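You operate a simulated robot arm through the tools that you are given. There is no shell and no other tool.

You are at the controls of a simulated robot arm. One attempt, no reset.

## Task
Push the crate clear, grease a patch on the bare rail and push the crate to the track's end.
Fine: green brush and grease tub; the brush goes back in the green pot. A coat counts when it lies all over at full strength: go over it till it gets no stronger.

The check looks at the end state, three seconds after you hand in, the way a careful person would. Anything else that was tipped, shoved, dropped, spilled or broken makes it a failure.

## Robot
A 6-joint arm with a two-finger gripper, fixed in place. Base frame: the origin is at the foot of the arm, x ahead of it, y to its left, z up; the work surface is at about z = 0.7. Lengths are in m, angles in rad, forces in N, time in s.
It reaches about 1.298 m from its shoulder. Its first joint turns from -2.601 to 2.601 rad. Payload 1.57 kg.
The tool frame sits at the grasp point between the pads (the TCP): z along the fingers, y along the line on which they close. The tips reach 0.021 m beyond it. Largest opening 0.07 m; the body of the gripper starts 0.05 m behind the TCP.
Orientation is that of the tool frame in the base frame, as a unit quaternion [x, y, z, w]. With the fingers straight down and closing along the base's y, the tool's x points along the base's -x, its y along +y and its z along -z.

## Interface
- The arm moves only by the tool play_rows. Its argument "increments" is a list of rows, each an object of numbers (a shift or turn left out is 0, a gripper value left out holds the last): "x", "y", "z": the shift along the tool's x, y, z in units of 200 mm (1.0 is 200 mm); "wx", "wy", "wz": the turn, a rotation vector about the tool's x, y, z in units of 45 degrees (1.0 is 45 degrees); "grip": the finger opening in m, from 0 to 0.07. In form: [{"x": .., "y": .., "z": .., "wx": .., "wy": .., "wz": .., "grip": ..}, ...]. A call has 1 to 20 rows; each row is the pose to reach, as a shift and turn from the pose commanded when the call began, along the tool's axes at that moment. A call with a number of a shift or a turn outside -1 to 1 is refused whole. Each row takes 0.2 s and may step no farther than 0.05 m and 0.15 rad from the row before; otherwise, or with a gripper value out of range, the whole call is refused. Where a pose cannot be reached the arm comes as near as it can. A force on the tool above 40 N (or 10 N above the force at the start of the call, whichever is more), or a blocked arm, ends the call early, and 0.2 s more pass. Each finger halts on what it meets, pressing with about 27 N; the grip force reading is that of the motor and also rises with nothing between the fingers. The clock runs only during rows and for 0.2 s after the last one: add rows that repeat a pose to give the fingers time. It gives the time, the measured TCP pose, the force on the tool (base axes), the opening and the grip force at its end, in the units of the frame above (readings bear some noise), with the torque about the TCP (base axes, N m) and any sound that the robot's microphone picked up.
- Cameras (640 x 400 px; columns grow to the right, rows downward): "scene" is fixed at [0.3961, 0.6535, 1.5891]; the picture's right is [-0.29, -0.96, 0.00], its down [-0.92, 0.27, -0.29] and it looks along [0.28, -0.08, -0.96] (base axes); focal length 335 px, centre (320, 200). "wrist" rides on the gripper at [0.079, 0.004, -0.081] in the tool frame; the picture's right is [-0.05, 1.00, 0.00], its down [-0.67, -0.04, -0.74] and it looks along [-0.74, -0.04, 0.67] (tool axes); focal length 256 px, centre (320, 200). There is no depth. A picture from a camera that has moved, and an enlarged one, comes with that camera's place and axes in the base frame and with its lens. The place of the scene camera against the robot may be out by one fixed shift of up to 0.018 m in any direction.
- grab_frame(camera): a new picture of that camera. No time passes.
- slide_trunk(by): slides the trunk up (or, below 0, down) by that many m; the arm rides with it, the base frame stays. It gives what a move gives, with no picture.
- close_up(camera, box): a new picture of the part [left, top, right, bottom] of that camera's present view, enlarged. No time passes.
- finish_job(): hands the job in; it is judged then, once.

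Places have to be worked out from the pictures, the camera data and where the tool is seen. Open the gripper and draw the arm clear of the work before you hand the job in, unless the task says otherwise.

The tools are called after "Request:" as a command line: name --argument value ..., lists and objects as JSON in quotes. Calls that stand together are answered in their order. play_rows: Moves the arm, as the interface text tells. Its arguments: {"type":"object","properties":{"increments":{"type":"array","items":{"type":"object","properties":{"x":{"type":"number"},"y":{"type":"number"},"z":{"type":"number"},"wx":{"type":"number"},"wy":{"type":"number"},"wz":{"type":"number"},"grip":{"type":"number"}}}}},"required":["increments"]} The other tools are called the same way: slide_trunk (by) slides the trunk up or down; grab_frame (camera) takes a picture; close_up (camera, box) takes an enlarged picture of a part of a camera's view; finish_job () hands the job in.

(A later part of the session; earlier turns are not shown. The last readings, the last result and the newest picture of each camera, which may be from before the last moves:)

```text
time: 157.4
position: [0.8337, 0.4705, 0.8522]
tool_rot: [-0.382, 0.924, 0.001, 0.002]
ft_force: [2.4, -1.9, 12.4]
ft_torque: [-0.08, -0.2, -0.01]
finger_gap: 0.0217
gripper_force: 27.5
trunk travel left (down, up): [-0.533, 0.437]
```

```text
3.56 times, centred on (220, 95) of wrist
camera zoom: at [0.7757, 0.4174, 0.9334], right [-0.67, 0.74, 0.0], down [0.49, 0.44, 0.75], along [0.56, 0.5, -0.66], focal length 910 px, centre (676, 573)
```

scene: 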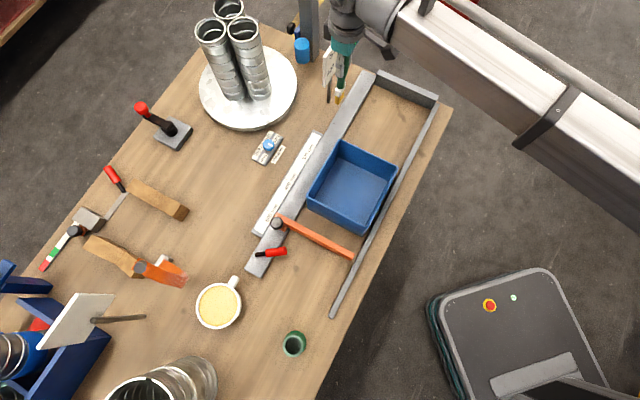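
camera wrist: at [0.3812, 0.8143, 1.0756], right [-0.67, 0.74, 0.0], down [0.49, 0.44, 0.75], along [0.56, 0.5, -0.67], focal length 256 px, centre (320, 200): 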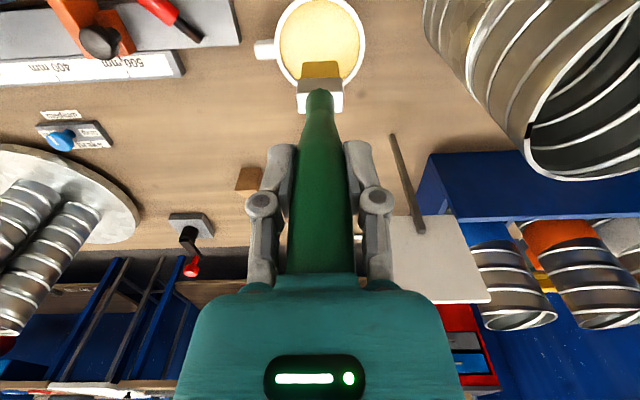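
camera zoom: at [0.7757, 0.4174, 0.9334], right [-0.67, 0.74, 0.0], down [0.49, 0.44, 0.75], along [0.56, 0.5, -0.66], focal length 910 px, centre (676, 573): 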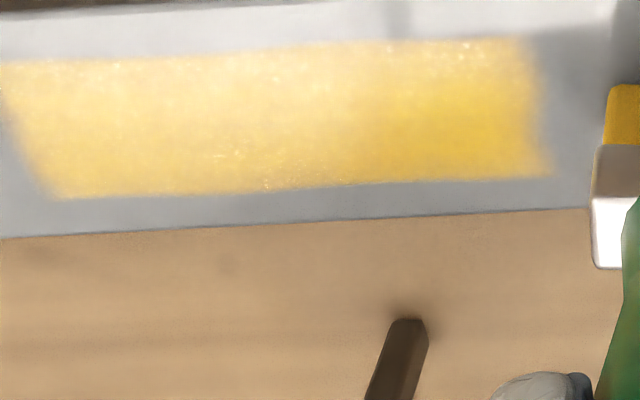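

The coat looks uniform to the borders. Now I'll lift and carry the brush back to above the green pot, keeping the same yaw it was picked up with.

Request:
slide_trunk --by 0.143

Request:
play_rows --increments '[{"x": 0.058, "y": 0.182}, {"x": 0.116, "y": 0.365}, {"x": 0.175, "y": 0.547}, {"x": 0.233, "y": 0.73}, {"x": 0.291, "y": 0.912}]'

Request:
play_rows --increments '[{"x": 0.058, "y": 0.182}, {"x": 0.116, "y": 0.365}, {"x": 0.175, "y": 0.547}, {"x": 0.233, "y": 0.73}, {"x": 0.291, "y": 0.912}]'

Request:
play_rows --increments '[{"x": 0.058, "y": 0.182}, {"x": 0.116, "y": 0.365}, {"x": 0.175, "y": 0.547}, {"x": 0.233, "y": 0.73}, {"x": 0.291, "y": 0.912}]'

Request:
grab_frame --camera "wrist"

Request:
close_up --camera "scene" --box '[310, 50, 410, 140]'

```text
time: 159.1
position: [0.8363, 0.4705, 0.9954]
tool_rot: [-0.383, 0.924, 0.0, 0.001]
ft_force: [-0.4, -0.4, -0.9]
ft_torque: [-0.01, -0.01, -0.01]
finger_gap: 0.0219
gripper_force: 27.4
trunk travel left (down, up): [-0.676, 0.294]
```

```text
time: 160.3
position: [0.6646, 0.5588, 0.994]
tool_rot: [-0.382, 0.924, 0.001, 0.001]
ft_force: [0.0, 0.3, -0.3]
ft_torque: [0.01, 0.01, -0.01]
finger_gap: 0.0215
gripper_force: 27.3
trunk travel left (down, up): [-0.676, 0.294]
```

```text
time: 161.5
position: [0.4959, 0.6451, 0.9946]
tool_rot: [-0.384, 0.923, 0.0, 0.002]
ft_force: [1.0, -0.2, -1.2]
ft_torque: [-0.02, 0.0, 0.0]
finger_gap: 0.0216
gripper_force: 27.6
trunk travel left (down, up): [-0.676, 0.294]
```

```text
time: 162.7
position: [0.3237, 0.7345, 0.9946]
tool_rot: [-0.382, 0.924, 0.001, 0.001]
ft_force: [0.6, -0.3, -0.4]
ft_torque: [0.0, 0.01, 0.03]
finger_gap: 0.0218
gripper_force: 27.3
trunk travel left (down, up): [-0.676, 0.294]
```

```text
taken
camera wrist: at [0.2655, 0.6819, 1.0754], right [-0.67, 0.74, 0.0], down [0.49, 0.44, 0.75], along [0.56, 0.5, -0.67], focal length 256 px, centre (320, 200)
```

wrist: 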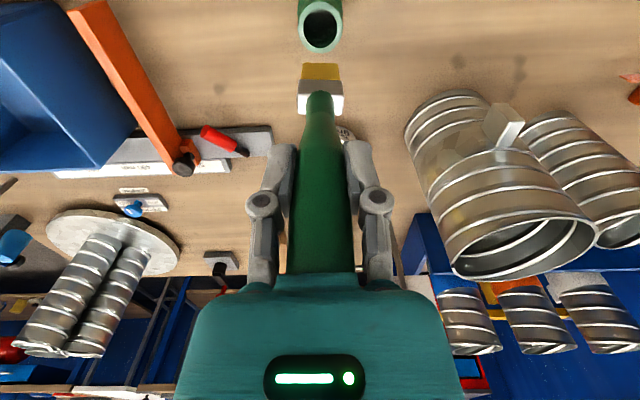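

```text
4.44 times, centred on (360, 95) of scene
camera zoom: at [0.3961, 0.6535, 1.5891], right [-0.29, -0.96, 0.0], down [-0.92, 0.27, -0.29], along [0.28, -0.08, -0.96], focal length 1487 px, centre (142, 667)
```

zoom: 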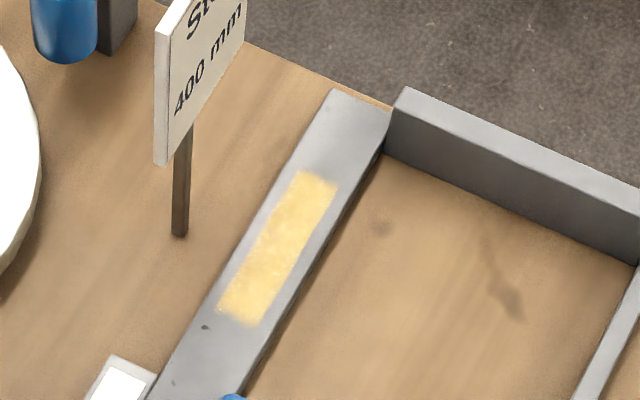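

The coat is unchanged from the last comparison, so it's at full strength. Zooming on the pot mouth versus the brush tip to line up the insertion.

Request:
close_up --camera "wrist" --box '[260, 0, 380, 120]'

Request:
close_up --camera "scene" --box '[240, 300, 340, 400]'

```text
3.33 times, centred on (320, 60) of wrist
camera zoom: at [0.2655, 0.6819, 1.0754], right [-0.67, 0.74, 0.0], down [0.49, 0.44, 0.75], along [0.56, 0.5, -0.67], focal length 853 px, centre (320, 667)
```

zoom: 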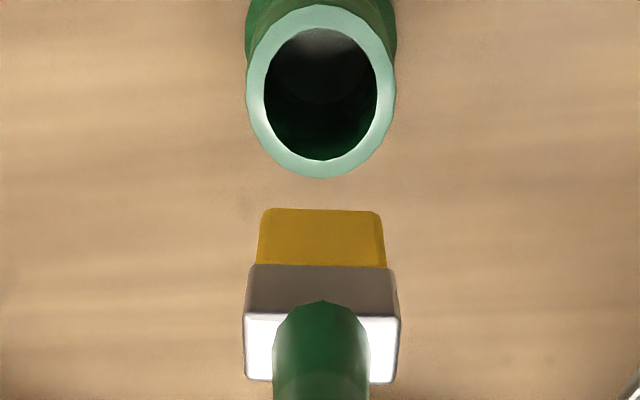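

```text
4.00 times, centred on (290, 350) of scene
camera zoom: at [0.3961, 0.6535, 1.5891], right [-0.29, -0.96, 0.0], down [-0.92, 0.27, -0.29], along [0.28, -0.08, -0.96], focal length 1338 px, centre (440, -400)
```

zoom: 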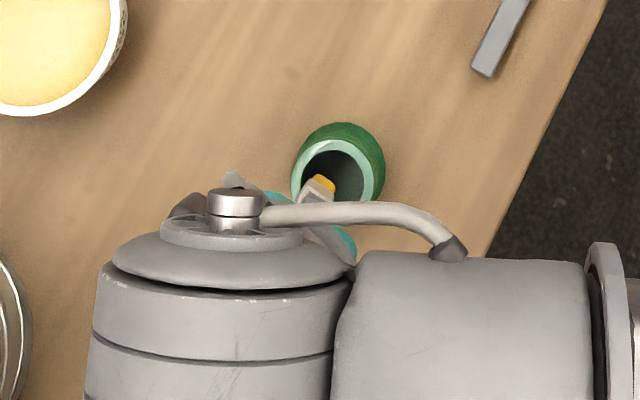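

Laterally the brush and pot mouth align within 0.3 mm, and the hand is at the pickup position. Lowering until the bristles are in the mouth and the ferrule is just above the rim.

Request:
slide_trunk --by -0.06

Request:
close_up --camera "wrist" --box '[260, 0, 380, 120]'

```text
time: 163.7
position: [0.3245, 0.7339, 0.9355]
tool_rot: [-0.383, 0.924, 0.0, 0.002]
ft_force: [0.3, 0.0, -0.6]
ft_torque: [-0.02, -0.01, 0.03]
finger_gap: 0.0218
gripper_force: 26.2
trunk travel left (down, up): [-0.616, 0.354]
```

```text
3.33 times, centred on (320, 60) of wrist
camera zoom: at [0.2658, 0.6815, 1.0155], right [-0.67, 0.74, 0.0], down [0.49, 0.44, 0.75], along [0.56, 0.5, -0.67], focal length 853 px, centre (320, 667)
```

zoom: 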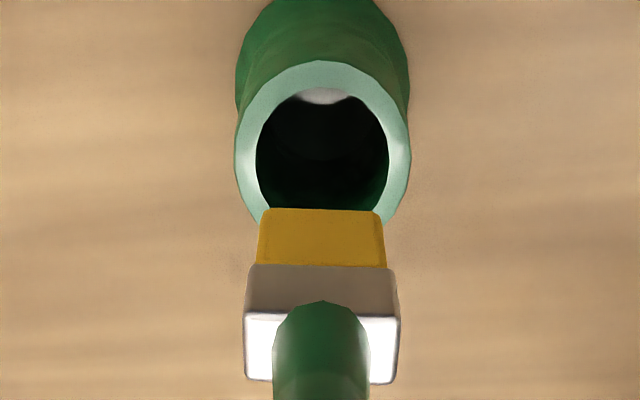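

Compared with the first lift, the brush tip has pivoted about 2 mm away from the camera side, so I'll offset the hand 3 mm the other way before lowering further.

Request:
play_rows --increments '[{"x": 0.015}, {"x": 0.015}]'

Request:
slide_trunk --by -0.025

Request:
close_up --camera "wrist" --box '[260, 0, 380, 120]'

Request:
close_up --camera "scene" --box '[270, 320, 320, 370]'

```text
time: 164.3
position: [0.3219, 0.731, 0.9344]
tool_rot: [-0.382, 0.924, 0.001, 0.001]
ft_force: [0.2, -0.2, -1.7]
ft_torque: [0.01, -0.03, -0.03]
finger_gap: 0.0214
gripper_force: 26.9
trunk travel left (down, up): [-0.616, 0.354]
```

```text
time: 165.0
position: [0.3228, 0.7324, 0.91]
tool_rot: [-0.384, 0.924, 0.001, 0.001]
ft_force: [-0.1, -0.3, -0.7]
ft_torque: [0.01, 0.01, -0.01]
finger_gap: 0.0216
gripper_force: 27.5
trunk travel left (down, up): [-0.591, 0.379]
```

```text
3.33 times, centred on (320, 60) of wrist
camera zoom: at [0.2637, 0.6795, 0.9904], right [-0.67, 0.74, 0.0], down [0.49, 0.44, 0.75], along [0.56, 0.5, -0.67], focal length 853 px, centre (320, 667)
```

zoom: 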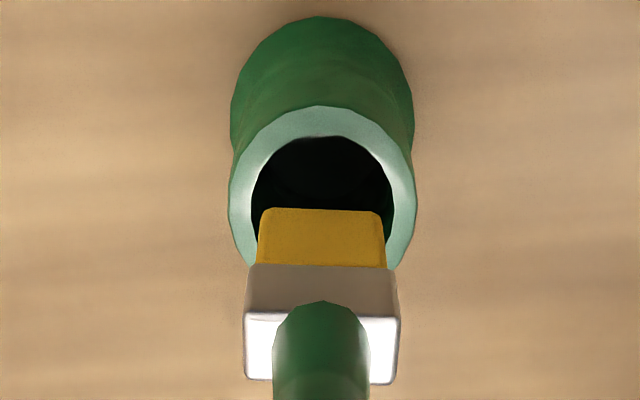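

```text
8.00 times, centred on (295, 345) of scene
camera zoom: at [0.3961, 0.6535, 1.5891], right [-0.29, -0.96, 0.0], down [-0.92, 0.27, -0.29], along [0.28, -0.08, -0.96], focal length 2677 px, centre (520, -960)
```

zoom: 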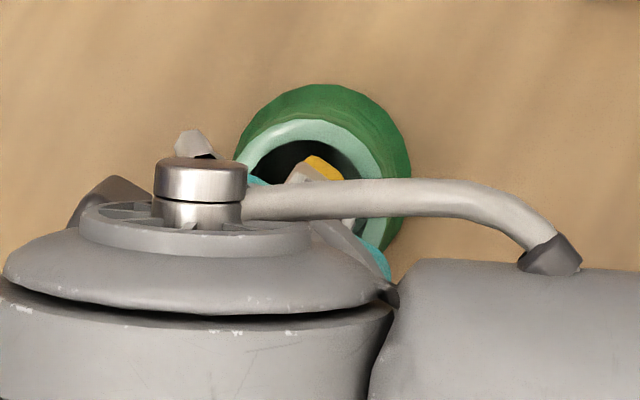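

Bristle width sits within the mouth with about 2.4 mm each side; shifting another 2 mm toward the centre, then lowering with force checks.

Request:
play_rows --increments '[{"x": 0.01}, {"x": 0.01}]'

Request:
slide_trunk --by -0.012

Request:
close_up --camera "wrist" --box '[260, 0, 380, 120]'

```text
time: 165.6
position: [0.3214, 0.7311, 0.9089]
tool_rot: [-0.382, 0.924, 0.0, 0.002]
ft_force: [0.0, 0.2, -0.6]
ft_torque: [0.03, 0.03, 0.0]
finger_gap: 0.0216
gripper_force: 26.9
trunk travel left (down, up): [-0.591, 0.379]
```

```text
time: 166.2
position: [0.3203, 0.732, 0.8969]
tool_rot: [-0.383, 0.924, 0.001, 0.002]
ft_force: [0.0, 0.5, 0.0]
ft_torque: [-0.01, 0.03, 0.02]
finger_gap: 0.0216
gripper_force: 27.0
trunk travel left (down, up): [-0.579, 0.391]
```

```text
3.33 times, centred on (320, 60) of wrist
camera zoom: at [0.2622, 0.6782, 0.9784], right [-0.67, 0.74, 0.0], down [0.49, 0.44, 0.75], along [0.56, 0.5, -0.67], focal length 853 px, centre (320, 667)
```

zoom: 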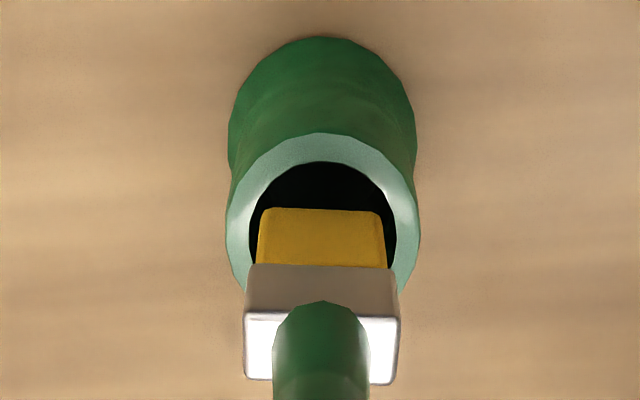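

Bristles are entering with zero force. Lowering 18 mm more, to bring the ferrule near the rim.

Request:
slide_trunk --by -0.018

Request:
close_up --camera "wrist" --box '[260, 0, 380, 120]'

```text
time: 166.9
position: [0.3218, 0.7306, 0.8806]
tool_rot: [-0.383, 0.924, 0.001, 0.001]
ft_force: [-0.2, 0.2, -0.2]
ft_torque: [-0.02, 0.0, 0.01]
finger_gap: 0.0216
gripper_force: 26.7
trunk travel left (down, up): [-0.561, 0.409]
```

```text
3.33 times, centred on (320, 60) of wrist
camera zoom: at [0.2622, 0.6782, 0.9604], right [-0.67, 0.74, 0.0], down [0.49, 0.44, 0.75], along [0.56, 0.5, -0.67], focal length 853 px, centre (320, 667)
```

zoom: 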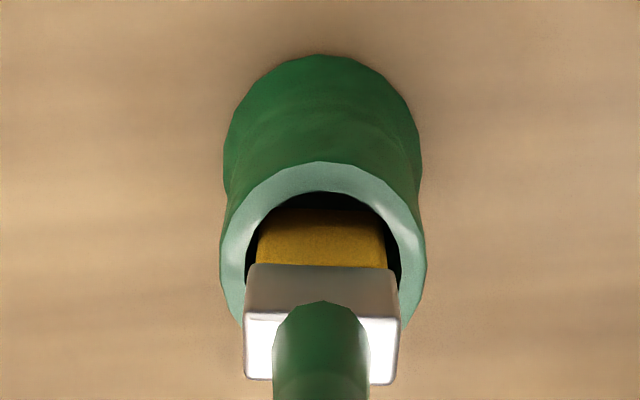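

Bristles fully inside, still no force. The ferrule fit is close, so I'll nudge 1.5 mm toward centre and go down in small steps.

Request:
play_rows --increments '[{"x": 0.0075, "y": 0.002}, {"x": 0.0075, "y": 0.002}]'

Request:
slide_trunk --by -0.006

Request:
slide_trunk --by -0.003

Request:
close_up --camera "wrist" --box '[260, 0, 380, 120]'

```text
time: 167.5
position: [0.3205, 0.729, 0.8797]
tool_rot: [-0.383, 0.924, 0.001, 0.002]
ft_force: [-0.3, 0.4, -0.2]
ft_torque: [0.01, -0.01, 0.01]
finger_gap: 0.0217
gripper_force: 27.1
trunk travel left (down, up): [-0.561, 0.409]
```

```text
time: 168.0
position: [0.3198, 0.7305, 0.8731]
tool_rot: [-0.382, 0.924, 0.0, 0.002]
ft_force: [0.5, -0.1, -1.8]
ft_torque: [-0.02, 0.0, -0.01]
finger_gap: 0.0216
gripper_force: 26.6
trunk travel left (down, up): [-0.555, 0.415]
```

```text
time: 168.6
position: [0.3199, 0.7298, 0.8705]
tool_rot: [-0.383, 0.924, 0.001, 0.002]
ft_force: [-0.4, 0.1, -0.3]
ft_torque: [0.02, 0.01, -0.01]
finger_gap: 0.0216
gripper_force: 27.1
trunk travel left (down, up): [-0.552, 0.418]
```

```text
3.33 times, centred on (320, 60) of wrist
camera zoom: at [0.261, 0.6773, 0.9514], right [-0.67, 0.74, 0.0], down [0.49, 0.44, 0.75], along [0.56, 0.5, -0.67], focal length 853 px, centre (320, 667)
```

zoom: 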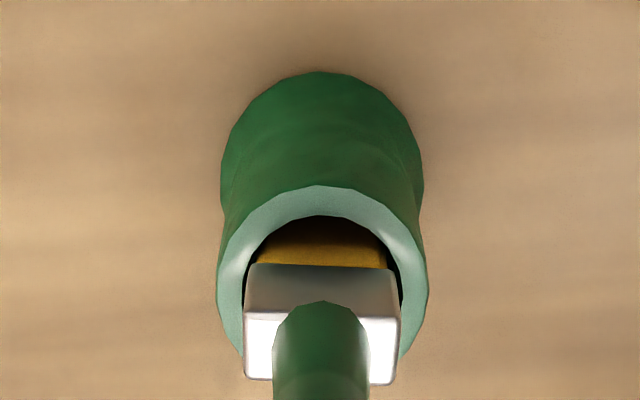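

Ferrule is right at the rim, evenly placed left-right. Continuing with 2 mm steps.

Request:
slide_trunk --by -0.002

Request:
slide_trunk --by -0.002

Request:
slide_trunk --by -0.002

Request:
close_up --camera "wrist" --box '[260, 0, 380, 120]'

```text
time: 169.1
position: [0.3206, 0.7301, 0.8691]
tool_rot: [-0.383, 0.924, 0.001, 0.001]
ft_force: [-0.4, 0.0, -0.9]
ft_torque: [0.0, -0.01, 0.0]
finger_gap: 0.0217
gripper_force: 26.9
trunk travel left (down, up): [-0.55, 0.42]
```

```text
time: 169.6
position: [0.3198, 0.7311, 0.8679]
tool_rot: [-0.383, 0.924, 0.0, 0.002]
ft_force: [-0.4, -0.6, -0.7]
ft_torque: [0.01, 0.0, -0.02]
finger_gap: 0.0218
gripper_force: 26.8
trunk travel left (down, up): [-0.548, 0.422]
```

```text
time: 170.1
position: [0.3191, 0.7299, 0.8665]
tool_rot: [-0.382, 0.924, 0.001, 0.003]
ft_force: [2.5, 4.4, 15.6]
ft_torque: [0.25, -0.2, 0.02]
finger_gap: 0.0219
gripper_force: 27.3
trunk travel left (down, up): [-0.546, 0.424]
```

```text
3.33 times, centred on (320, 60) of wrist
camera zoom: at [0.2608, 0.6769, 0.9464], right [-0.67, 0.74, 0.0], down [0.49, 0.44, 0.75], along [0.56, 0.5, -0.66], focal length 853 px, centre (320, 667)
```

zoom: 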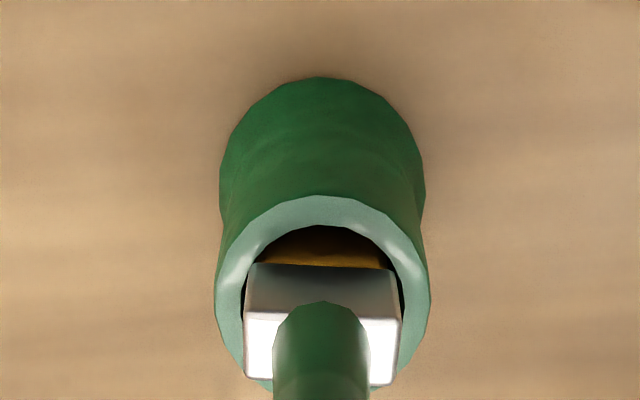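

The ferrule touched the rim on the camera side (torque and picture agree). I'll raise 4 mm, shift 3 mm back the other way, and try again.

Request:
slide_trunk --by 0.004

Request:
play_rows --increments '[{"x": -0.015, "y": 0.002}, {"x": -0.015, "y": 0.002}]'

Request:
slide_trunk --by -0.003

Request:
slide_trunk --by -0.002

Request:
close_up --camera "wrist" --box '[260, 0, 380, 120]'

```text
time: 170.7
position: [0.3191, 0.7296, 0.8684]
tool_rot: [-0.382, 0.924, 0.0, 0.0]
ft_force: [0.0, 0.0, 0.2]
ft_torque: [0.0, 0.02, 0.0]
finger_gap: 0.0217
gripper_force: 27.5
trunk travel left (down, up): [-0.55, 0.42]
```

```text
time: 171.2
position: [0.3207, 0.7313, 0.869]
tool_rot: [-0.382, 0.924, 0.0, 0.001]
ft_force: [0.0, -0.4, -0.5]
ft_torque: [-0.04, 0.03, -0.01]
finger_gap: 0.0217
gripper_force: 26.8
trunk travel left (down, up): [-0.55, 0.42]
```

```text
time: 171.8
position: [0.3217, 0.7321, 0.865]
tool_rot: [-0.382, 0.924, 0.001, 0.002]
ft_force: [0.2, -0.4, -0.5]
ft_torque: [0.01, -0.01, -0.01]
finger_gap: 0.0218
gripper_force: 27.1
trunk travel left (down, up): [-0.547, 0.423]
```

```text
time: 172.3
position: [0.3218, 0.7327, 0.8637]
tool_rot: [-0.382, 0.924, 0.0, 0.002]
ft_force: [0.2, -0.1, -0.1]
ft_torque: [-0.02, 0.0, 0.03]
finger_gap: 0.0215
gripper_force: 26.7
trunk travel left (down, up): [-0.545, 0.425]
```

```text
3.33 times, centred on (320, 60) of wrist
camera zoom: at [0.2629, 0.6799, 0.9444], right [-0.67, 0.74, 0.0], down [0.49, 0.44, 0.75], along [0.56, 0.5, -0.67], focal length 853 px, centre (320, 667)
```

zoom: 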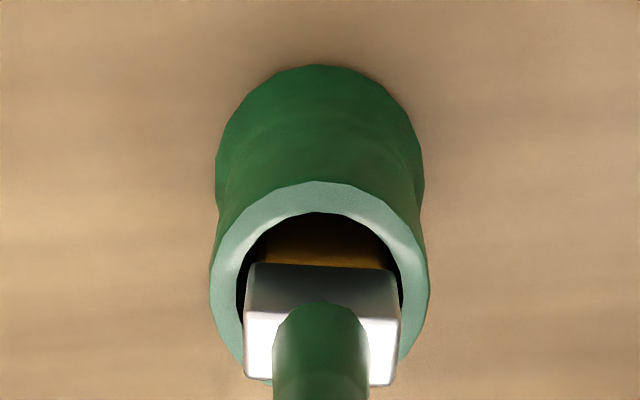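

Past the previous contact height with no force now — the ferrule is inside the mouth. Continuing down in small steps.

Request:
slide_trunk --by -0.004

Request:
slide_trunk --by -0.004

Request:
slide_trunk --by -0.004

Request:
close_up --camera "wrist" --box '[260, 0, 380, 120]'

```text
time: 172.8
position: [0.3214, 0.7324, 0.8594]
tool_rot: [-0.382, 0.924, 0.001, 0.001]
ft_force: [0.2, -0.1, -1.3]
ft_torque: [0.01, 0.0, 0.02]
finger_gap: 0.0217
gripper_force: 27.2
trunk travel left (down, up): [-0.541, 0.429]
```

```text
time: 173.3
position: [0.3218, 0.7322, 0.8561]
tool_rot: [-0.382, 0.924, 0.001, 0.002]
ft_force: [-0.2, 0.6, -0.7]
ft_torque: [-0.02, 0.01, -0.01]
finger_gap: 0.0219
gripper_force: 26.8
trunk travel left (down, up): [-0.537, 0.433]
```

```text
time: 173.9
position: [0.3218, 0.7323, 0.8511]
tool_rot: [-0.383, 0.924, 0.0, 0.001]
ft_force: [-0.5, 0.3, -0.5]
ft_torque: [-0.02, 0.03, -0.04]
finger_gap: 0.0214
gripper_force: 27.1
trunk travel left (down, up): [-0.533, 0.437]
```

```text
3.33 times, centred on (320, 60) of wrist
camera zoom: at [0.2629, 0.6799, 0.9324], right [-0.67, 0.74, 0.0], down [0.49, 0.44, 0.75], along [0.56, 0.5, -0.67], focal length 853 px, centre (320, 667)
```

zoom: 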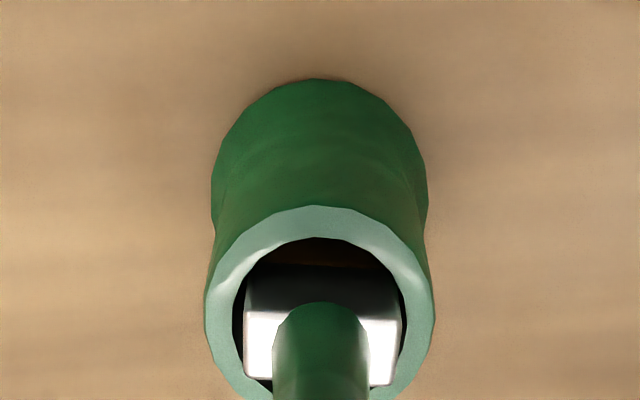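

Sliding in freely. Down the last centimetre carefully until it nearly rests on the floor of the pot.

Request:
slide_trunk --by -0.005

Request:
slide_trunk --by -0.003

Request:
slide_trunk --by -0.002

```text
time: 174.4
position: [0.3211, 0.7327, 0.8458]
tool_rot: [-0.383, 0.924, 0.0, 0.002]
ft_force: [0.5, 0.5, -0.8]
ft_torque: [-0.03, 0.0, 0.01]
finger_gap: 0.022
gripper_force: 26.7
trunk travel left (down, up): [-0.528, 0.442]
```

```text
time: 174.9
position: [0.3224, 0.7322, 0.8432]
tool_rot: [-0.382, 0.924, 0.001, 0.001]
ft_force: [0.3, -0.1, -0.7]
ft_torque: [0.01, -0.05, 0.0]
finger_gap: 0.0215
gripper_force: 26.8
trunk travel left (down, up): [-0.525, 0.445]
```

```text
time: 175.5
position: [0.321, 0.7328, 0.8413]
tool_rot: [-0.383, 0.924, 0.001, 0.002]
ft_force: [0.6, 0.1, -1.1]
ft_torque: [-0.01, -0.01, 0.05]
finger_gap: 0.0219
gripper_force: 26.8
trunk travel left (down, up): [-0.523, 0.447]
```

Still free; a few more millimetres to the floor.

Request:
slide_trunk --by -0.0015

Request:
slide_trunk --by -0.0015

Request:
slide_trunk --by -0.001

```text
time: 176.0
position: [0.3219, 0.7331, 0.8402]
tool_rot: [-0.383, 0.924, 0.001, 0.001]
ft_force: [0.1, -0.2, -0.5]
ft_torque: [-0.01, 0.01, 0.03]
finger_gap: 0.0215
gripper_force: 26.9
trunk travel left (down, up): [-0.522, 0.448]
```

```text
time: 176.5
position: [0.3224, 0.7329, 0.8395]
tool_rot: [-0.383, 0.924, 0.002, 0.003]
ft_force: [0.9, 2.0, 14.8]
ft_torque: [0.35, -0.2, 0.05]
finger_gap: 0.0219
gripper_force: 27.7
trunk travel left (down, up): [-0.52, 0.45]
```

```text
time: 177.0
position: [0.3205, 0.7322, 0.8396]
tool_rot: [-0.382, 0.924, 0.001, 0.002]
ft_force: [2.4, 4.2, 29.5]
ft_torque: [0.56, -0.46, -0.02]
finger_gap: 0.0215
gripper_force: 27.4
trunk travel left (down, up): [-0.519, 0.451]
```

Brush is on the pot floor (exactly the predicted height). I'll ease off 2 mm of pressure and open the fingers.

Request:
slide_trunk --by 0.0022

Request:
play_rows --increments '[{"grip": 0.03}, {"grip": 0.045}, {"grip": 0.06}, {"grip": 0.07}, {"grip": 0.07}, {"grip": 0.07}]'

Request:
grab_frame --camera "wrist"

```text
time: 177.5
position: [0.3207, 0.7317, 0.8394]
tool_rot: [-0.383, 0.924, 0.0, 0.001]
ft_force: [-0.5, 0.0, 2.6]
ft_torque: [0.0, 0.0, 0.04]
finger_gap: 0.0217
gripper_force: 27.1
trunk travel left (down, up): [-0.521, 0.449]
```

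```text
time: 178.9
position: [0.3222, 0.7325, 0.8398]
tool_rot: [-0.383, 0.924, 0.0, 0.002]
ft_force: [0.3, 0.1, 0.5]
ft_torque: [-0.02, 0.02, -0.01]
finger_gap: 0.0701
gripper_force: 0.0
trunk travel left (down, up): [-0.521, 0.449]
```

```text
taken
camera wrist: at [0.2629, 0.6799, 0.9207], right [-0.67, 0.74, 0.0], down [0.49, 0.44, 0.75], along [0.56, 0.5, -0.67], focal length 256 px, centre (320, 200)
```

wrist: 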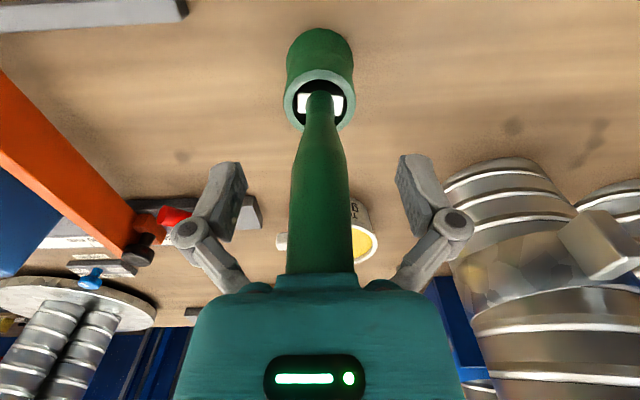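

The brush stands on its own in the pot. Rising straight up clear of the handle.

Request:
slide_trunk --by 0.08

Request:
slide_trunk --by 0.12

Request:
grab_frame --camera "wrist"

Request:
grab_frame --camera "scene"

```text
time: 180.1
position: [0.3218, 0.7323, 0.9203]
tool_rot: [-0.383, 0.924, 0.0, 0.001]
ft_force: [0.2, -0.8, -0.3]
ft_torque: [0.01, 0.0, -0.04]
finger_gap: 0.0701
gripper_force: 0.0
trunk travel left (down, up): [-0.601, 0.369]
```

```text
time: 181.6
position: [0.3214, 0.7316, 1.0394]
tool_rot: [-0.382, 0.924, 0.001, 0.001]
ft_force: [0.3, -0.7, 0.5]
ft_torque: [-0.01, 0.06, 0.0]
finger_gap: 0.0698
gripper_force: 0.0
trunk travel left (down, up): [-0.721, 0.249]
```

```text
taken
camera wrist: at [0.2629, 0.68, 1.1206], right [-0.67, 0.74, 0.0], down [0.49, 0.44, 0.75], along [0.56, 0.5, -0.67], focal length 256 px, centre (320, 200)
```

wrist: 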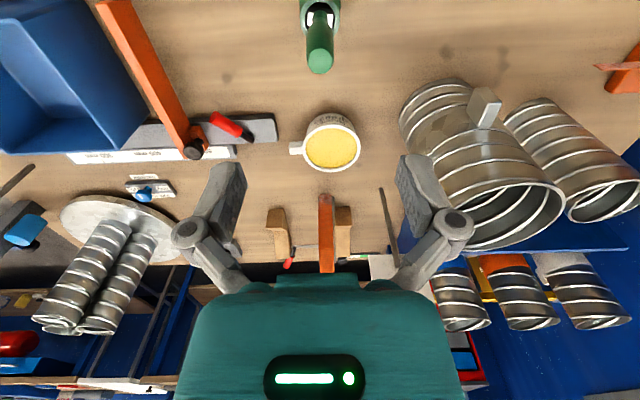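

```text
taken
```

scene: 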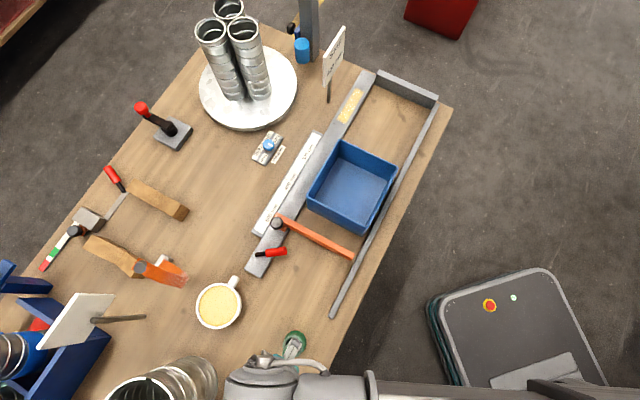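

Brush is in the pot, patch coated, everything else in place. Next I'll close the fingers and move back above the crate's interior, turning the hand to line up with the track.

Request:
play_rows --increments '[{"x": -0.02, "y": -0.13, "wz": 0.14, "grip": 0.0}, {"x": -0.04, "y": -0.27, "wz": 0.28}, {"x": -0.065, "y": -0.4, "wz": 0.42}, {"x": -0.085, "y": -0.54, "wz": 0.56}, {"x": -0.107, "y": -0.68, "wz": 0.7}, {"x": -0.128, "y": -0.82, "wz": 0.85}, {"x": -0.149, "y": -0.954, "wz": 1.0}]'

Request:
play_rows --increments '[{"x": -0.11, "y": -0.08, "wz": 0.14}, {"x": -0.22, "y": -0.16, "wz": 0.28}, {"x": -0.33, "y": -0.24, "wz": 0.42}, {"x": -0.44, "y": -0.32, "wz": 0.56}, {"x": -0.55, "y": -0.4, "wz": 0.7}, {"x": -0.66, "y": -0.48, "wz": 0.85}, {"x": -0.775, "y": -0.565, "wz": 1.0}]'

Request:
grab_frame --camera "wrist"

Request:
grab_frame --camera "scene"

```text
time: 183.2
position: [0.4787, 0.6198, 1.0399]
tool_rot: [0.002, 1.0, 0.001, 0.002]
ft_force: [-0.1, 0.4, -0.3]
ft_torque: [0.0, -0.03, 0.0]
finger_gap: 0.0002
gripper_force: 27.2
trunk travel left (down, up): [-0.721, 0.249]
```

```text
time: 184.8
position: [0.6335, 0.507, 1.0401]
tool_rot: [0.383, 0.924, 0.0, 0.001]
ft_force: [0.6, 0.8, -0.7]
ft_torque: [0.0, 0.0, 0.0]
finger_gap: 0.0002
gripper_force: 27.2
trunk travel left (down, up): [-0.721, 0.249]
```

```text
taken
camera wrist: at [0.5808, 0.5649, 1.1208], right [0.75, 0.67, 0.0], down [0.44, -0.5, 0.74], along [0.5, -0.55, -0.67], focal length 256 px, centre (320, 200)
```

wrist: 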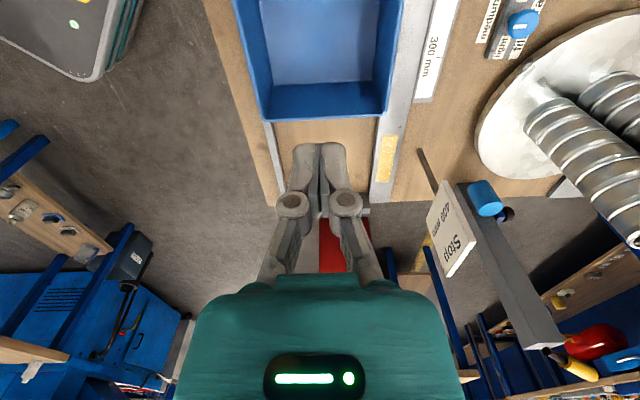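

```text
taken
```

scene: 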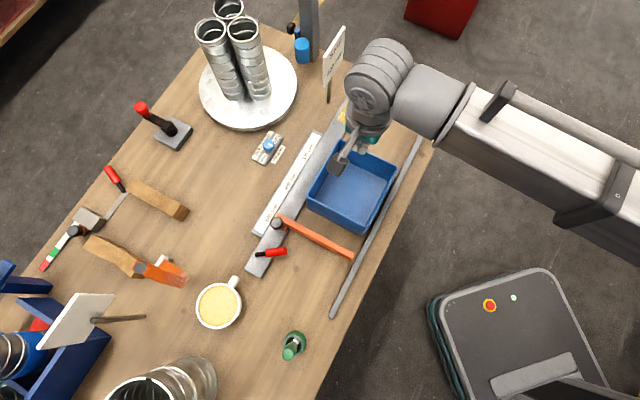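

Crate far rim is at e≈0.203 as expected and the hand is above its interior. Lowering into the crate.

Request:
slide_trunk --by -0.2

Request:
grab_frame --camera "wrist"

Request:
slide_trunk --by -0.075

```text
time: 186.9
position: [0.6342, 0.5055, 0.8393]
tool_rot: [0.382, 0.924, 0.002, 0.0]
ft_force: [0.1, 0.0, -0.3]
ft_torque: [0.0, -0.03, 0.0]
finger_gap: 0.0001
gripper_force: 26.9
trunk travel left (down, up): [-0.521, 0.449]
```

```text
taken
camera wrist: at [0.5801, 0.565, 0.9209], right [0.74, 0.67, 0.0], down [0.44, -0.5, 0.75], along [0.5, -0.55, -0.67], focal length 256 px, centre (320, 200)
```

wrist: 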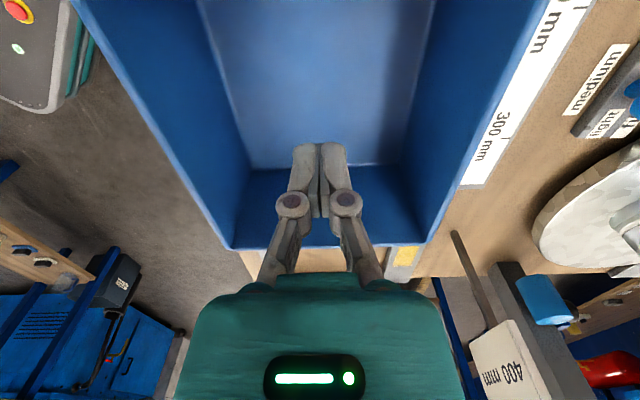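

```text
time: 188.1
position: [0.6333, 0.5051, 0.7646]
tool_rot: [0.383, 0.924, 0.001, 0.0]
ft_force: [0.2, -0.3, 0.2]
ft_torque: [0.0, -0.01, 0.01]
finger_gap: 0.0001
gripper_force: 26.7
trunk travel left (down, up): [-0.446, 0.524]
```

Inside the crate, no contact. Moving toward the end block: quickly to the far wall, then slowly pushing the crate.

Request:
play_rows --increments '[{"x": -0.2}, {"x": -0.4}, {"x": -0.45}, {"x": -0.5}, {"x": -0.55}, {"x": -0.6}, {"x": -0.65}, {"x": -0.7}, {"x": -0.75}, {"x": -0.8}, {"x": -0.85}, {"x": -0.9}, {"x": -0.95}, {"x": -1.0}]'

Request:
grab_frame --camera "scene"

```text
time: 191.1
position: [0.7732, 0.3643, 0.7649]
tool_rot: [0.383, 0.924, 0.0, 0.001]
ft_force: [-2.1, 1.6, -0.2]
ft_torque: [0.03, 0.01, -0.07]
finger_gap: 0.0062
gripper_force: 27.0
trunk travel left (down, up): [-0.446, 0.524]
```

```text
taken
```

scene: 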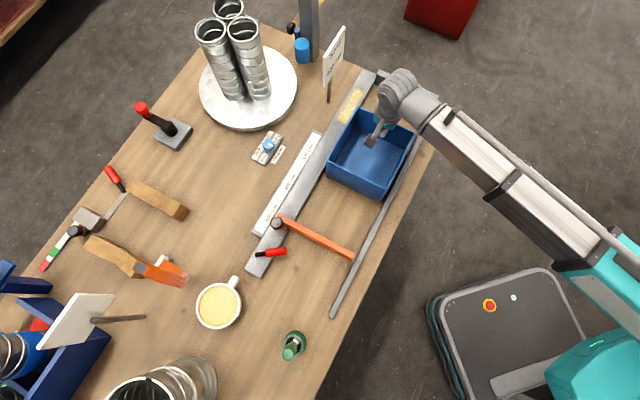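

The crate follows nicely. Continuing slowly toward the block (about 16 cm to go; I'll do 14 cm first).

Request:
play_rows --increments '[{"x": -0.05}, {"x": -0.1}, {"x": -0.15}, {"x": -0.2}, {"x": -0.25}, {"x": -0.3}, {"x": -0.35}, {"x": -0.4}, {"x": -0.45}, {"x": -0.5}, {"x": -0.55}, {"x": -0.6}, {"x": -0.65}, {"x": -0.68}]'

Request:
grab_frame --camera "scene"

Request:
close_up --camera "scene" --box '[310, 50, 450, 180]'

```text
time: 194.1
position: [0.8719, 0.2671, 0.7653]
tool_rot: [0.383, 0.924, 0.001, 0.0]
ft_force: [-2.8, 2.5, 0.7]
ft_torque: [0.02, 0.03, -0.02]
finger_gap: 0.0059
gripper_force: 26.6
trunk travel left (down, up): [-0.446, 0.524]
```

```text
taken
```

scene: 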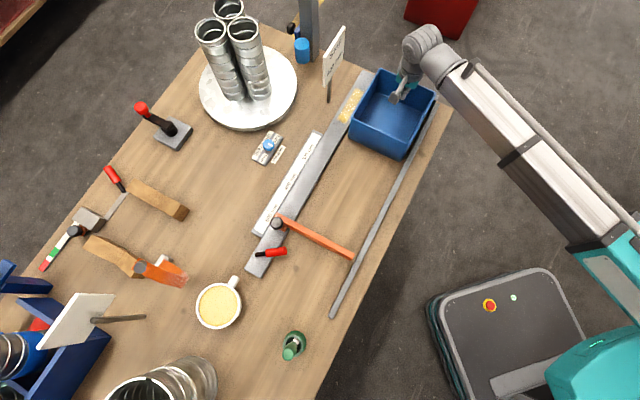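

```text
3.08 times, centred on (380, 115) of scene
camera zoom: at [0.3961, 0.6535, 1.5891], right [-0.29, -0.96, 0.0], down [-0.92, 0.27, -0.29], along [0.28, -0.08, -0.96], focal length 1030 px, centre (135, 462)
```

zoom: 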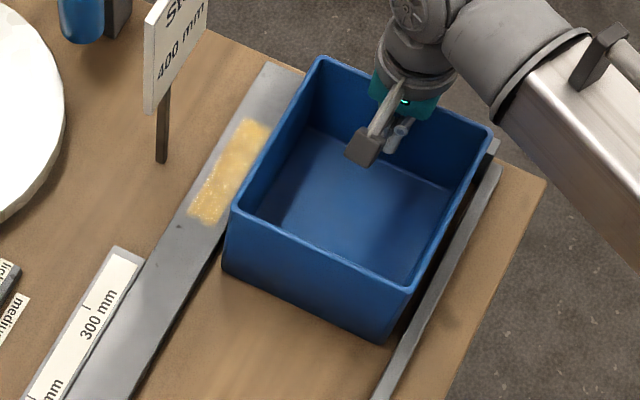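

About 2 cm left to the block. Pushing the last bit in 4 mm steps until the force shows it's seated.

Request:
play_rows --increments '[{"x": -0.02}, {"x": -0.04}, {"x": -0.06}, {"x": -0.075}, {"x": -0.09}]'

Request:
play_rows --increments '[{"x": -0.01}, {"x": -0.02}]'

```text
time: 195.3
position: [0.883, 0.2553, 0.7652]
tool_rot: [0.382, 0.924, 0.001, 0.0]
ft_force: [-3.4, 3.5, 0.9]
ft_torque: [0.07, -0.01, 0.02]
finger_gap: 0.006
gripper_force: 26.8
trunk travel left (down, up): [-0.446, 0.524]
```

```text
time: 195.9
position: [0.8845, 0.2543, 0.7655]
tool_rot: [0.383, 0.924, 0.0, 0.001]
ft_force: [-11.5, 9.1, -2.2]
ft_torque: [-0.16, -0.53, -0.11]
finger_gap: 0.0058
gripper_force: 26.7
trunk travel left (down, up): [-0.446, 0.524]
```

Force rose to ~15 N: the crate has met the block. One more tiny push to seat it square, then check.

Request:
play_rows --increments '[{"x": -0.006}, {"x": -0.012}, {"x": -0.012}]'

Request:
close_up --camera "scene" --box '[310, 50, 450, 180]'

Request:
grab_frame --camera "wrist"

```text
time: 196.7
position: [0.8848, 0.2537, 0.7649]
tool_rot: [0.382, 0.924, 0.002, -0.001]
ft_force: [-5.2, 5.0, 0.2]
ft_torque: [-0.11, -0.33, -0.09]
finger_gap: 0.0003
gripper_force: 26.8
trunk travel left (down, up): [-0.446, 0.524]
stopped in row 3: the force on the tool passed its limit at 41 N (the readings are from after the stop); the commanded pose is now the measured one
```

```text
3.08 times, centred on (380, 115) of scene
camera zoom: at [0.3961, 0.6535, 1.5891], right [-0.29, -0.96, 0.0], down [-0.92, 0.27, -0.29], along [0.28, -0.08, -0.96], focal length 1030 px, centre (135, 462)
```

zoom: 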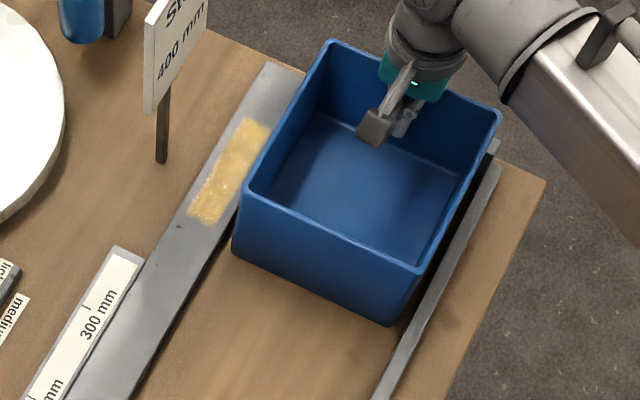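

```text
taken
camera wrist: at [0.8322, 0.3129, 0.8466], right [0.74, 0.67, 0.0], down [0.45, -0.5, 0.74], along [0.5, -0.55, -0.67], focal length 256 px, centre (320, 200)
```

wrist: 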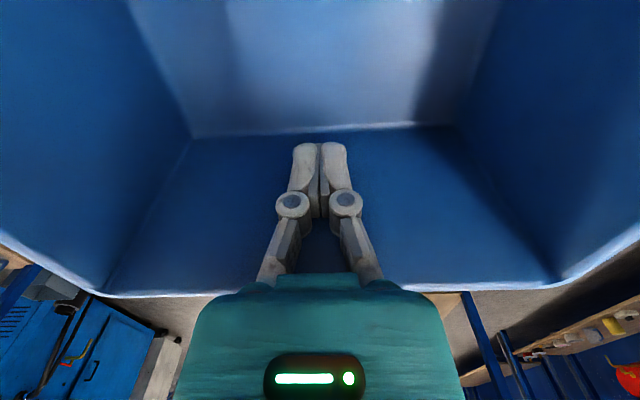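

Seated against the block. Backing off the wall and rising out of the crate.

Request:
play_rows --increments '[{"x": 0.1}, {"x": 0.2}, {"x": 0.3}, {"x": 0.35}]'

Request:
slide_trunk --by 0.3

Request:
grab_frame --camera "wrist"

Request:
close_up --camera "wrist" --box '[220, 0, 460, 150]'

Request:
grab_frame --camera "scene"

```text
time: 197.7
position: [0.8347, 0.3001, 0.7655]
tool_rot: [0.382, 0.924, 0.002, -0.003]
ft_force: [0.0, 0.9, 0.1]
ft_torque: [-0.02, 0.0, -0.01]
finger_gap: 0.0
gripper_force: 26.4
trunk travel left (down, up): [-0.446, 0.524]
```

```text
time: 200.7
position: [0.8359, 0.2999, 1.0647]
tool_rot: [0.382, 0.924, 0.002, -0.003]
ft_force: [-0.3, 0.0, -0.5]
ft_torque: [0.03, -0.03, -0.01]
finger_gap: 0.0
gripper_force: 26.8
trunk travel left (down, up): [-0.746, 0.224]
```

```text
taken
camera wrist: at [0.7836, 0.3604, 1.1461], right [0.74, 0.67, 0.0], down [0.45, -0.5, 0.74], along [0.5, -0.55, -0.67], focal length 256 px, centre (320, 200)
```

wrist: 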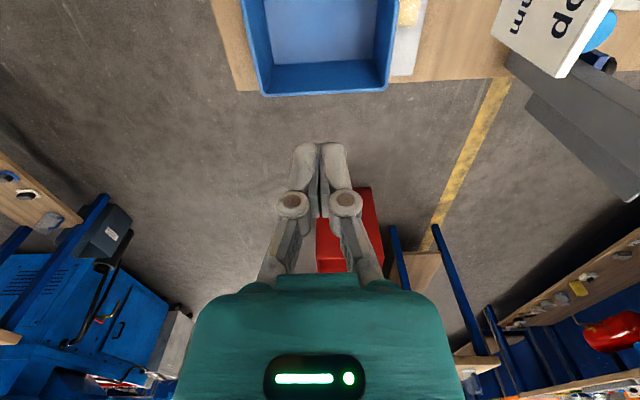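

```text
2.67 times, centred on (340, 75) of wrist
camera zoom: at [0.7836, 0.3604, 1.1461], right [0.74, 0.67, 0.0], down [0.45, -0.5, 0.74], along [0.5, -0.55, -0.67], focal length 683 px, centre (267, 533)
```

zoom: 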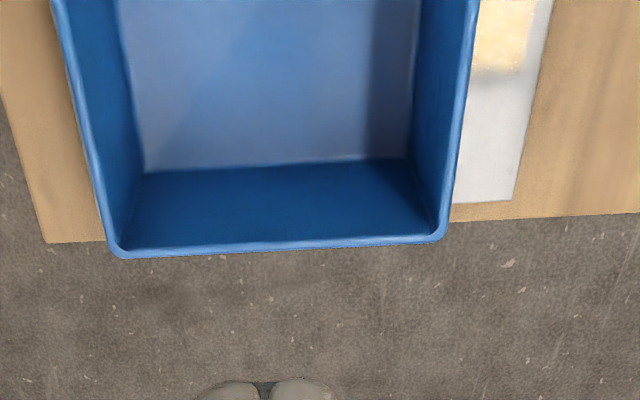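

```text
taken
```

scene: 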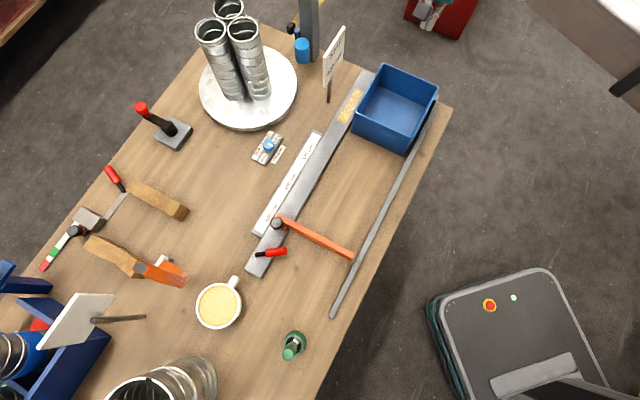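

Crate is at the end block. I'll slide the hand back to inspect the coat with the wrist camera from a fresh angle.

Request:
play_rows --increments '[{"x": 0.2, "y": 0.1}, {"x": 0.4, "y": 0.2}, {"x": 0.6, "y": 0.3}, {"x": 0.8, "y": 0.4}, {"x": 1.0, "y": 0.4}]'

Request:
grab_frame --camera "wrist"

Request:
close_up --camera "wrist" --box '[280, 0, 480, 150]'

Request:
close_up --camera "scene" --box '[320, 60, 400, 140]'

```text
time: 201.9
position: [0.7505, 0.4998, 1.0652]
tool_rot: [0.381, 0.925, 0.002, -0.002]
ft_force: [0.8, -0.4, -0.4]
ft_torque: [-0.04, 0.03, 0.02]
finger_gap: 0.0
gripper_force: 27.0
trunk travel left (down, up): [-0.746, 0.224]
```

```text
taken
camera wrist: at [0.6982, 0.5589, 1.1463], right [0.74, 0.67, 0.0], down [0.45, -0.5, 0.74], along [0.5, -0.55, -0.67], focal length 256 px, centre (320, 200)
```

wrist: 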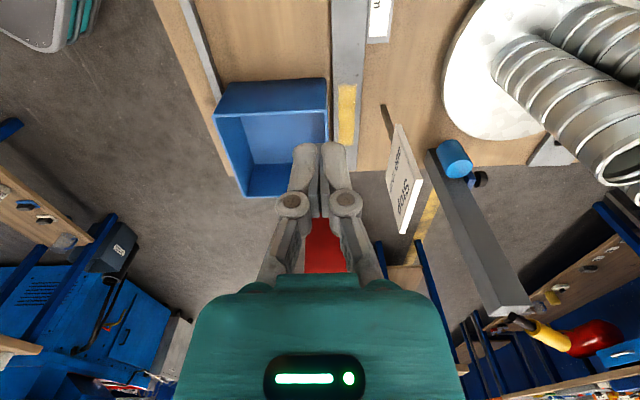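

```text
2.67 times, centred on (380, 75) of wrist
camera zoom: at [0.6982, 0.5589, 1.1463], right [0.74, 0.67, 0.0], down [0.45, -0.5, 0.74], along [0.5, -0.55, -0.67], focal length 683 px, centre (160, 533)
```

zoom: 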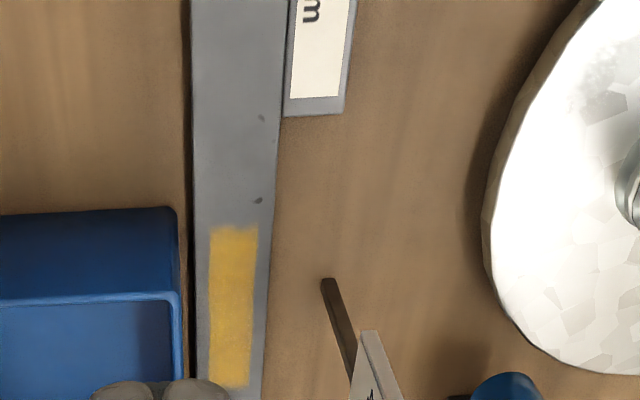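

```text
5.00 times, centred on (360, 100) of scene
camera zoom: at [0.3961, 0.6535, 1.5891], right [-0.29, -0.96, 0.0], down [-0.92, 0.27, -0.29], along [0.28, -0.08, -0.96], focal length 1673 px, centre (120, 700)
```

zoom: 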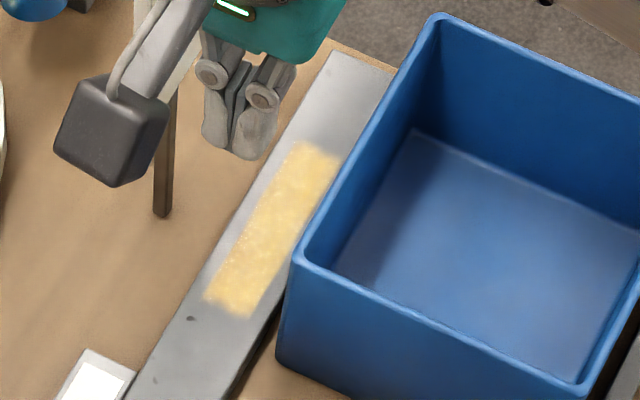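

The coat looks even from here in flat light. A tighter close-up to check for thin spots.

Request:
close_up --camera "wrist" --box '[335, 78, 395, 148]'

Request:
close_up --camera "scene" --box '[354, 84, 390, 126]'

```text
5.71 times, centred on (365, 113) of wrist
camera zoom: at [0.6982, 0.5589, 1.1463], right [0.74, 0.67, 0.0], down [0.45, -0.5, 0.74], along [0.5, -0.55, -0.67], focal length 1463 px, centre (63, 697)
```

zoom: 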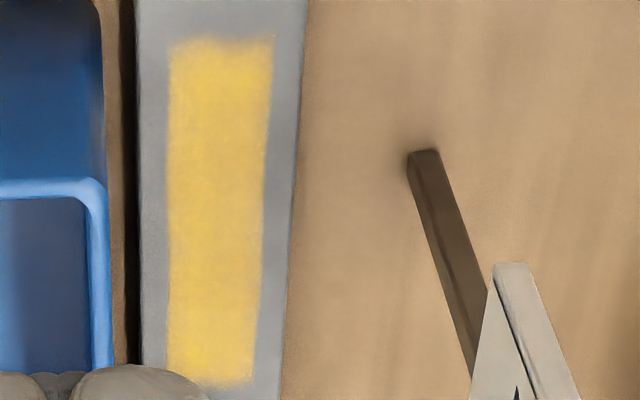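

```text
9.52 times, centred on (372, 105) of scene
camera zoom: at [0.3961, 0.6535, 1.5891], right [-0.29, -0.96, 0.0], down [-0.92, 0.27, -0.29], along [0.28, -0.08, -0.96], focal length 3186 px, centre (-175, 1105)
```

zoom: 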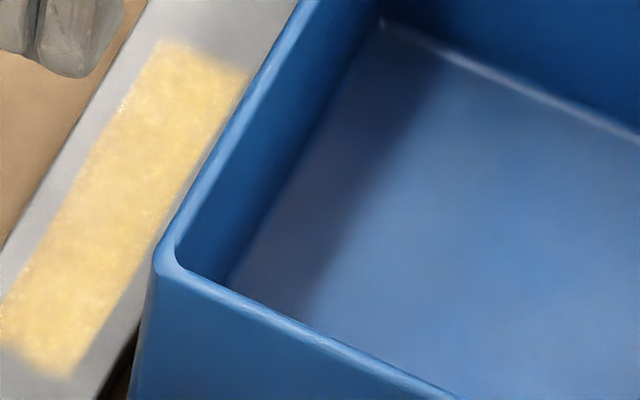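

The coat is even with full corners. Finally I'll check from the side that the crate touches the end block squarely, moving the arm off toward the robot's side at the same time.

Request:
play_rows --increments '[{"x": -0.055, "y": -0.105, "wz": -0.14}, {"x": -0.11, "y": -0.21, "wz": -0.28}, {"x": -0.165, "y": -0.315, "wz": -0.42}, {"x": -0.22, "y": -0.42, "wz": -0.56}, {"x": -0.28, "y": -0.53, "wz": -0.7}, {"x": -0.335, "y": -0.635, "wz": -0.85}, {"x": -0.39, "y": -0.74, "wz": -1.0}]'

Request:
play_rows --increments '[{"x": 0.035, "y": -0.11, "wz": -0.14}, {"x": 0.07, "y": -0.22, "wz": -0.28}, {"x": 0.105, "y": -0.34, "wz": -0.42}, {"x": 0.14, "y": -0.45, "wz": -0.56}, {"x": 0.18, "y": -0.57, "wz": -0.7}, {"x": 0.215, "y": -0.69, "wz": -0.85}, {"x": 0.25, "y": -0.8, "wz": -1.0}]'

Request:
grab_frame --camera "wrist"

```text
time: 203.5
position: [0.7005, 0.3384, 1.0645]
tool_rot: [-0.001, 1.0, 0.002, 0.0]
ft_force: [0.1, -0.3, 0.7]
ft_torque: [-0.01, 0.01, -0.02]
finger_gap: 0.0
gripper_force: 26.6
trunk travel left (down, up): [-0.746, 0.224]
```

```text
time: 205.1
position: [0.6512, 0.1781, 1.065]
tool_rot: [-0.385, 0.923, 0.003, 0.0]
ft_force: [0.5, 0.6, 0.3]
ft_torque: [0.01, 0.04, 0.01]
finger_gap: 0.0
gripper_force: 26.6
trunk travel left (down, up): [-0.746, 0.224]
```

```text
taken
camera wrist: at [0.5929, 0.1252, 1.1458], right [-0.67, 0.74, 0.01], down [0.5, 0.44, 0.75], along [0.55, 0.5, -0.67], focal length 256 px, centre (320, 200)
```

wrist: 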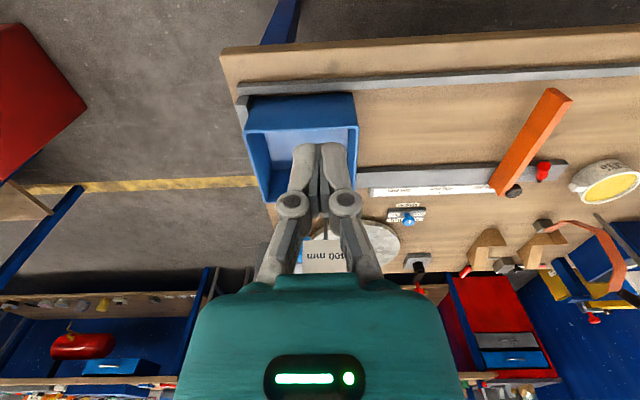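

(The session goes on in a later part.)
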